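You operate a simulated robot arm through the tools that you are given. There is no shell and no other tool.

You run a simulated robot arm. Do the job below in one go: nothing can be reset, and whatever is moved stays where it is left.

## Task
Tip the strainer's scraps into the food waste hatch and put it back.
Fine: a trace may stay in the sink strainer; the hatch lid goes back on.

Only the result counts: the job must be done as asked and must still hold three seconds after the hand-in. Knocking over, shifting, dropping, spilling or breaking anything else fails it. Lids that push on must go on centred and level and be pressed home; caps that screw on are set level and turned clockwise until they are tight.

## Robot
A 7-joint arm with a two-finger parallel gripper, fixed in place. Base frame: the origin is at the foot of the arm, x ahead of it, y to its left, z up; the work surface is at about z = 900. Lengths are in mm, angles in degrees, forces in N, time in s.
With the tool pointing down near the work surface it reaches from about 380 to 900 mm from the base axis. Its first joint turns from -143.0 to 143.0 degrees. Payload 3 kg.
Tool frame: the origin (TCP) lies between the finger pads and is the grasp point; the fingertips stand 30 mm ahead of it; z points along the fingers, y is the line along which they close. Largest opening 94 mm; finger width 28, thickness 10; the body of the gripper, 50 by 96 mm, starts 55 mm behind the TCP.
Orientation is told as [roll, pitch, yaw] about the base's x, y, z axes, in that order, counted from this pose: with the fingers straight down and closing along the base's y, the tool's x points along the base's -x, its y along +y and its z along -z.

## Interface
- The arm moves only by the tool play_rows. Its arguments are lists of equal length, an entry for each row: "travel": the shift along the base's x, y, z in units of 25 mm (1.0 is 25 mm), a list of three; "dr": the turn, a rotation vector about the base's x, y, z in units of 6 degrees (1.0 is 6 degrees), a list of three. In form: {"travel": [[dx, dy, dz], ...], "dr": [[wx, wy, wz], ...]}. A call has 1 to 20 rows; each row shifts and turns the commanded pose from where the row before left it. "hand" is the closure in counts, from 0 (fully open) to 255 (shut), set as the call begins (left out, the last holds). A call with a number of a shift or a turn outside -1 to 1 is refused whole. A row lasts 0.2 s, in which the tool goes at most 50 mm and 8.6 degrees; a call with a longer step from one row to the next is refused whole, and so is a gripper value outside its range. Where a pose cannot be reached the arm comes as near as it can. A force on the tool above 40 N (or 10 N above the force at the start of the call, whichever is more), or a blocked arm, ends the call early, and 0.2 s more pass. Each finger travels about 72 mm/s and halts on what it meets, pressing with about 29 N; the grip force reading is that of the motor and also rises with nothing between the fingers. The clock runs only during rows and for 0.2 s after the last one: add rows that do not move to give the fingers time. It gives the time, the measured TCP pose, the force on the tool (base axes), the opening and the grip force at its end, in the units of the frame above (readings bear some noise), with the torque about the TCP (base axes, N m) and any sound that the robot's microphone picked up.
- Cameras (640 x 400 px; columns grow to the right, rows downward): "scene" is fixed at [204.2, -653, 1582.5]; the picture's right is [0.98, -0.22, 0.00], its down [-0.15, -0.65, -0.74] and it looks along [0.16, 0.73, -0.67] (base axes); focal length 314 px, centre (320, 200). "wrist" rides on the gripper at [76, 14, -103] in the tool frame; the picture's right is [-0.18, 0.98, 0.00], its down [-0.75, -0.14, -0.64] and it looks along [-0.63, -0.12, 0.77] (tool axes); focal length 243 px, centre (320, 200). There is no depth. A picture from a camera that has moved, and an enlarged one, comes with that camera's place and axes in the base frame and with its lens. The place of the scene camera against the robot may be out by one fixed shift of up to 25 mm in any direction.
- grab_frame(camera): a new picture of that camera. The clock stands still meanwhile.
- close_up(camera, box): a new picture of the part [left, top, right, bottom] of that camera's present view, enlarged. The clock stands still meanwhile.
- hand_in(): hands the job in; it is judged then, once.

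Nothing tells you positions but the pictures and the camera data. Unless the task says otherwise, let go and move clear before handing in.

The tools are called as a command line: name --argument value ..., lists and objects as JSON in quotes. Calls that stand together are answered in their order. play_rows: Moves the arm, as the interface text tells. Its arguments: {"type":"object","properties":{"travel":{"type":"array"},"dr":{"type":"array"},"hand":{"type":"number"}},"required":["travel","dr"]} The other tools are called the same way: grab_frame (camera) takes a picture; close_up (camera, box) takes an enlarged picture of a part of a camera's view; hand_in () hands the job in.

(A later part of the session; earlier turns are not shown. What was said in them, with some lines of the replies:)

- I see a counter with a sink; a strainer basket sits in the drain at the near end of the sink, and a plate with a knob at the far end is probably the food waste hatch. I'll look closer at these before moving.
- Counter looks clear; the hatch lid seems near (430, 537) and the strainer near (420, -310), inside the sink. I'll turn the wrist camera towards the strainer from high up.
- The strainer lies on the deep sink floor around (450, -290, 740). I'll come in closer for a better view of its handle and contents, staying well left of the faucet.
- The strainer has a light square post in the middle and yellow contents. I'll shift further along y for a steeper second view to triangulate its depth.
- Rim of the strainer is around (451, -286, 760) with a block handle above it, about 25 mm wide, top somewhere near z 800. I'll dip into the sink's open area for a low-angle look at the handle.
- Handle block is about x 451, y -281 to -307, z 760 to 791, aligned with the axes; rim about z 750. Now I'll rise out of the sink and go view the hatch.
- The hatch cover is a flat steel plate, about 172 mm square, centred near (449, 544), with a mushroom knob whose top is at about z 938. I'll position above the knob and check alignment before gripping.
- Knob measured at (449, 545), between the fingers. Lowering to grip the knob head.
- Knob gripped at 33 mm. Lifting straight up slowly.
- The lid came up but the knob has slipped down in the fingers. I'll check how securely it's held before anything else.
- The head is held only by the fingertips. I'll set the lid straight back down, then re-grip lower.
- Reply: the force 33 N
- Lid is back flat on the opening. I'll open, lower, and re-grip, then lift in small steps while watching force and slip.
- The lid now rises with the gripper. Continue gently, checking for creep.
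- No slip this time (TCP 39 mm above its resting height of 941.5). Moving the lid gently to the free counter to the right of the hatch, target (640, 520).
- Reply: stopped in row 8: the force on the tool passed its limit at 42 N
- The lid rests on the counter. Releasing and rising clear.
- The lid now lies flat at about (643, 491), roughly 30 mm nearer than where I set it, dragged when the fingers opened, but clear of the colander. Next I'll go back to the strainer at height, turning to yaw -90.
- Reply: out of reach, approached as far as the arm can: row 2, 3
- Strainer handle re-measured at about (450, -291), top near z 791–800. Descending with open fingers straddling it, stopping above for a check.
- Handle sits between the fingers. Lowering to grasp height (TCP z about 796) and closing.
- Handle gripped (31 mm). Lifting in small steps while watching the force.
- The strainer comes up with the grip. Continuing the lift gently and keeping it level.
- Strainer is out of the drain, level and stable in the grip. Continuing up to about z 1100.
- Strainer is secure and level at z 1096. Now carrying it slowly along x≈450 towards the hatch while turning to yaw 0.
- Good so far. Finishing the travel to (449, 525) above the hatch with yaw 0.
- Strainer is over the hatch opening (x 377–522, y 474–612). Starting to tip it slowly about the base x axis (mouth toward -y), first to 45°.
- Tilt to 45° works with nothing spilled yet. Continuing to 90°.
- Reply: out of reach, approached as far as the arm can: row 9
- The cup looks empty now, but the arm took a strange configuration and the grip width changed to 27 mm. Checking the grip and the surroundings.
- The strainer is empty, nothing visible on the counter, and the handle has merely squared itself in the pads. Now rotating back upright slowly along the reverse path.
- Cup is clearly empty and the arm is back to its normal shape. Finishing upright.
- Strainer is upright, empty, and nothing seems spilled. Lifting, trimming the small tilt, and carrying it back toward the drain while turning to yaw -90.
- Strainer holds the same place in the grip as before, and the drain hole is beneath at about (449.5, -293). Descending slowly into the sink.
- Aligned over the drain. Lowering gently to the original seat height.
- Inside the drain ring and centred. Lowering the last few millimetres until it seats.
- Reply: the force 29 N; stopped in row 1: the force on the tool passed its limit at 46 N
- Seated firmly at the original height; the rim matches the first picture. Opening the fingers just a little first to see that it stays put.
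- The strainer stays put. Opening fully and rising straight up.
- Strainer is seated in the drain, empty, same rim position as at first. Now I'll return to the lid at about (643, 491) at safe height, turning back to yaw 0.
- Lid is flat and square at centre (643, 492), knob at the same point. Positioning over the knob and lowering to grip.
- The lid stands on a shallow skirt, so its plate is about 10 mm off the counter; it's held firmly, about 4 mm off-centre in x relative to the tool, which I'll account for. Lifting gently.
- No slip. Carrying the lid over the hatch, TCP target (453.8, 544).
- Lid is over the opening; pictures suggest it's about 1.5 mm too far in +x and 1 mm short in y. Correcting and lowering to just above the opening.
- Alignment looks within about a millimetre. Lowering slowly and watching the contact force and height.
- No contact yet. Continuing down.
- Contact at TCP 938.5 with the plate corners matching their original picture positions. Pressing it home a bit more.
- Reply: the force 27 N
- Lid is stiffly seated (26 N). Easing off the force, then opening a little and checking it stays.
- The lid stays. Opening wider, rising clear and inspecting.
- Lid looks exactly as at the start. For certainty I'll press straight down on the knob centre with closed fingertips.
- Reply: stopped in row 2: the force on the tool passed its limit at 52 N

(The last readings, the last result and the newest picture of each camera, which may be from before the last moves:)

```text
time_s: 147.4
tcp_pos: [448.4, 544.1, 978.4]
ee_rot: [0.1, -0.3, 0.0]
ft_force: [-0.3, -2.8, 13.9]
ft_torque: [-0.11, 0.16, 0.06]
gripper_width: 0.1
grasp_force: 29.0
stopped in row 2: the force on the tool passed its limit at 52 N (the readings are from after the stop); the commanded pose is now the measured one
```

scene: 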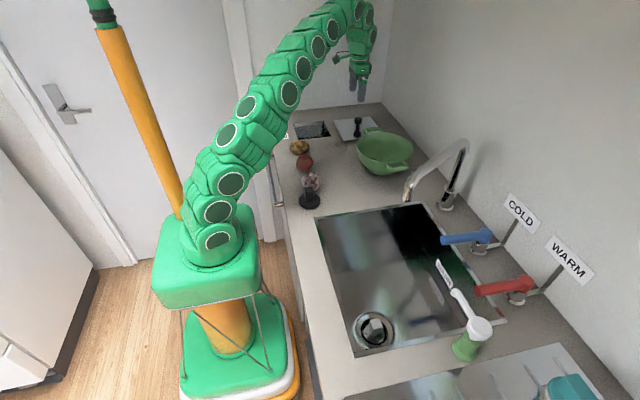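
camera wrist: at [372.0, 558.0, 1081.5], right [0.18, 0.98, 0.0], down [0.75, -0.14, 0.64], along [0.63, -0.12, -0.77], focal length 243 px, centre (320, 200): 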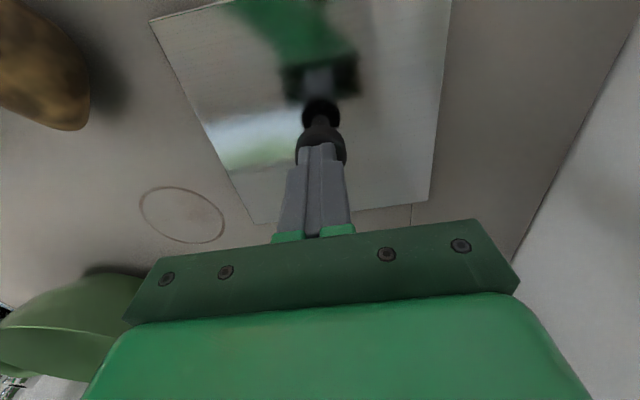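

Pressed on the knob with about 50 N and it did not give, so it's home. Rising and doing a final inspection.

play_rows --travel '[[0, 0, 0.2], [0, 0, 0.5], [0, 0, 1], [0, 0, 1], [0, 0, 1], [0, 0, 1], [0, 0, 1], [0, -0.5, 0.5], [0, -1, 0], [0, -1, 0], [0, -1, 0], [0, -1, 0], [0, 0, 0]]' --dr '[[0, 0, 0], [0, 0, 0], [0, 0, 0], [0, 0, 0], [0, 0, 0], [0, 0, 0], [0, 0, 0], [0, 0, 0], [0, 0, 0], [0, 0, 0], [0, 0, 0], [0, 0, 0], [0, 0, 0]]' --hand 128

grab_frame --camera "wrist"

grab_frame --camera "scene"

close_up --camera "scene" --box '[260, 100, 360, 180]'

close_up --camera "scene" --box '[340, 300, 410, 350]'

```text
time_s: 150.2
tcp_pos: [448.3, 431.7, 1132.2]
ee_rot: [0.1, -0.2, 0.0]
ft_force: [-0.4, -0.5, -0.1]
ft_torque: [0.04, 0.01, 0.01]
gripper_width: 46.9
grasp_force: 0.0
```

```text
taken
camera wrist: at [372.3, 446.0, 1233.9], right [0.18, 0.98, 0.0], down [0.75, -0.14, 0.64], along [0.63, -0.12, -0.77], focal length 243 px, centre (320, 200)
```

wrist: 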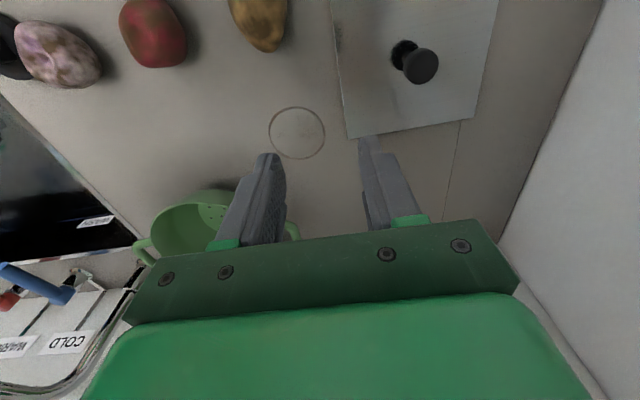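

```text
taken
```

scene: 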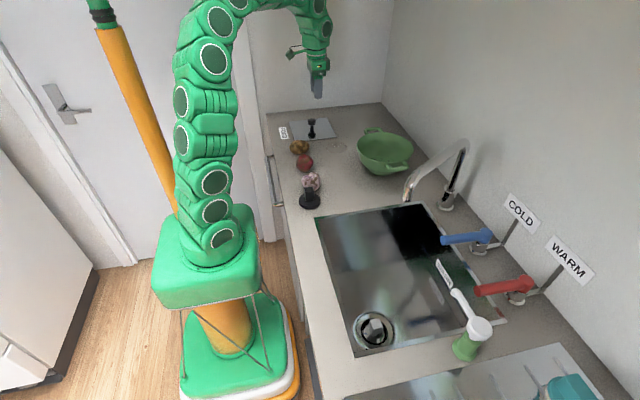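

```text
5.00 times, centred on (310, 140) of scene
camera zoom: at [204.2, -653.0, 1582.5], right [0.98, -0.22, 0.0], down [-0.15, -0.65, -0.74], along [0.16, 0.73, -0.67], focal length 1568 px, centre (370, 500)
```

zoom: 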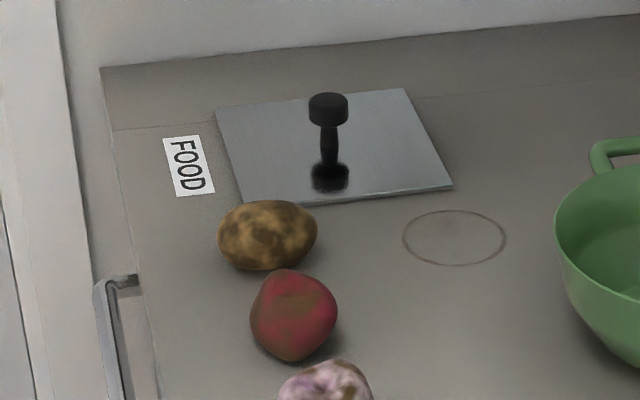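

```text
8.00 times, centred on (375, 325) of scene
camera zoom: at [204.2, -653.0, 1582.5], right [0.98, -0.22, 0.0], down [-0.15, -0.65, -0.74], along [0.16, 0.73, -0.67], focal length 2509 px, centre (-120, -800)
```

zoom: 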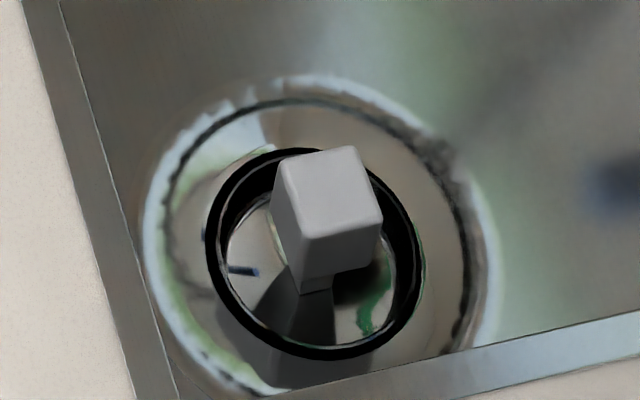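

The strainer is empty and back in the drain. The hatch lid is back on, level and pressed home, within about 1 mm of where it started. The vegetables, stopper, colander and taps haven't moved, and the gripper is clear and holding nothing, so I'm handing in.

hand_in

```text
The job is handed in.
```

The strainer's scraps went into the food waste hatch, the empty strainer is back in the drain, and the hatch lid is back on. I've handed the job in but have no result yet.

- **Strainer:** the pictures after tipping show it empty. Its rim sits where it was at the start.
- **Scraps:** none show on the counter. I couldn't make them out inside the bin either, because its floor was already a similar colour.
- **Lid:** it is level and pressed home: I pushed on the knob with about 50 N and it didn't give. By the pictures it is within about 1 mm of its original position.
- **Lid handling:** the knob slipped in the grip on the first lift, so I set the lid back down and re-gripped it. When I put the lid aside on the counter, it slid about 30 mm as the fingers opened, without touching anything.
- **Everything else:** the vegetables, stopper, colander and taps look unmoved, and the gripper is empty and clear.
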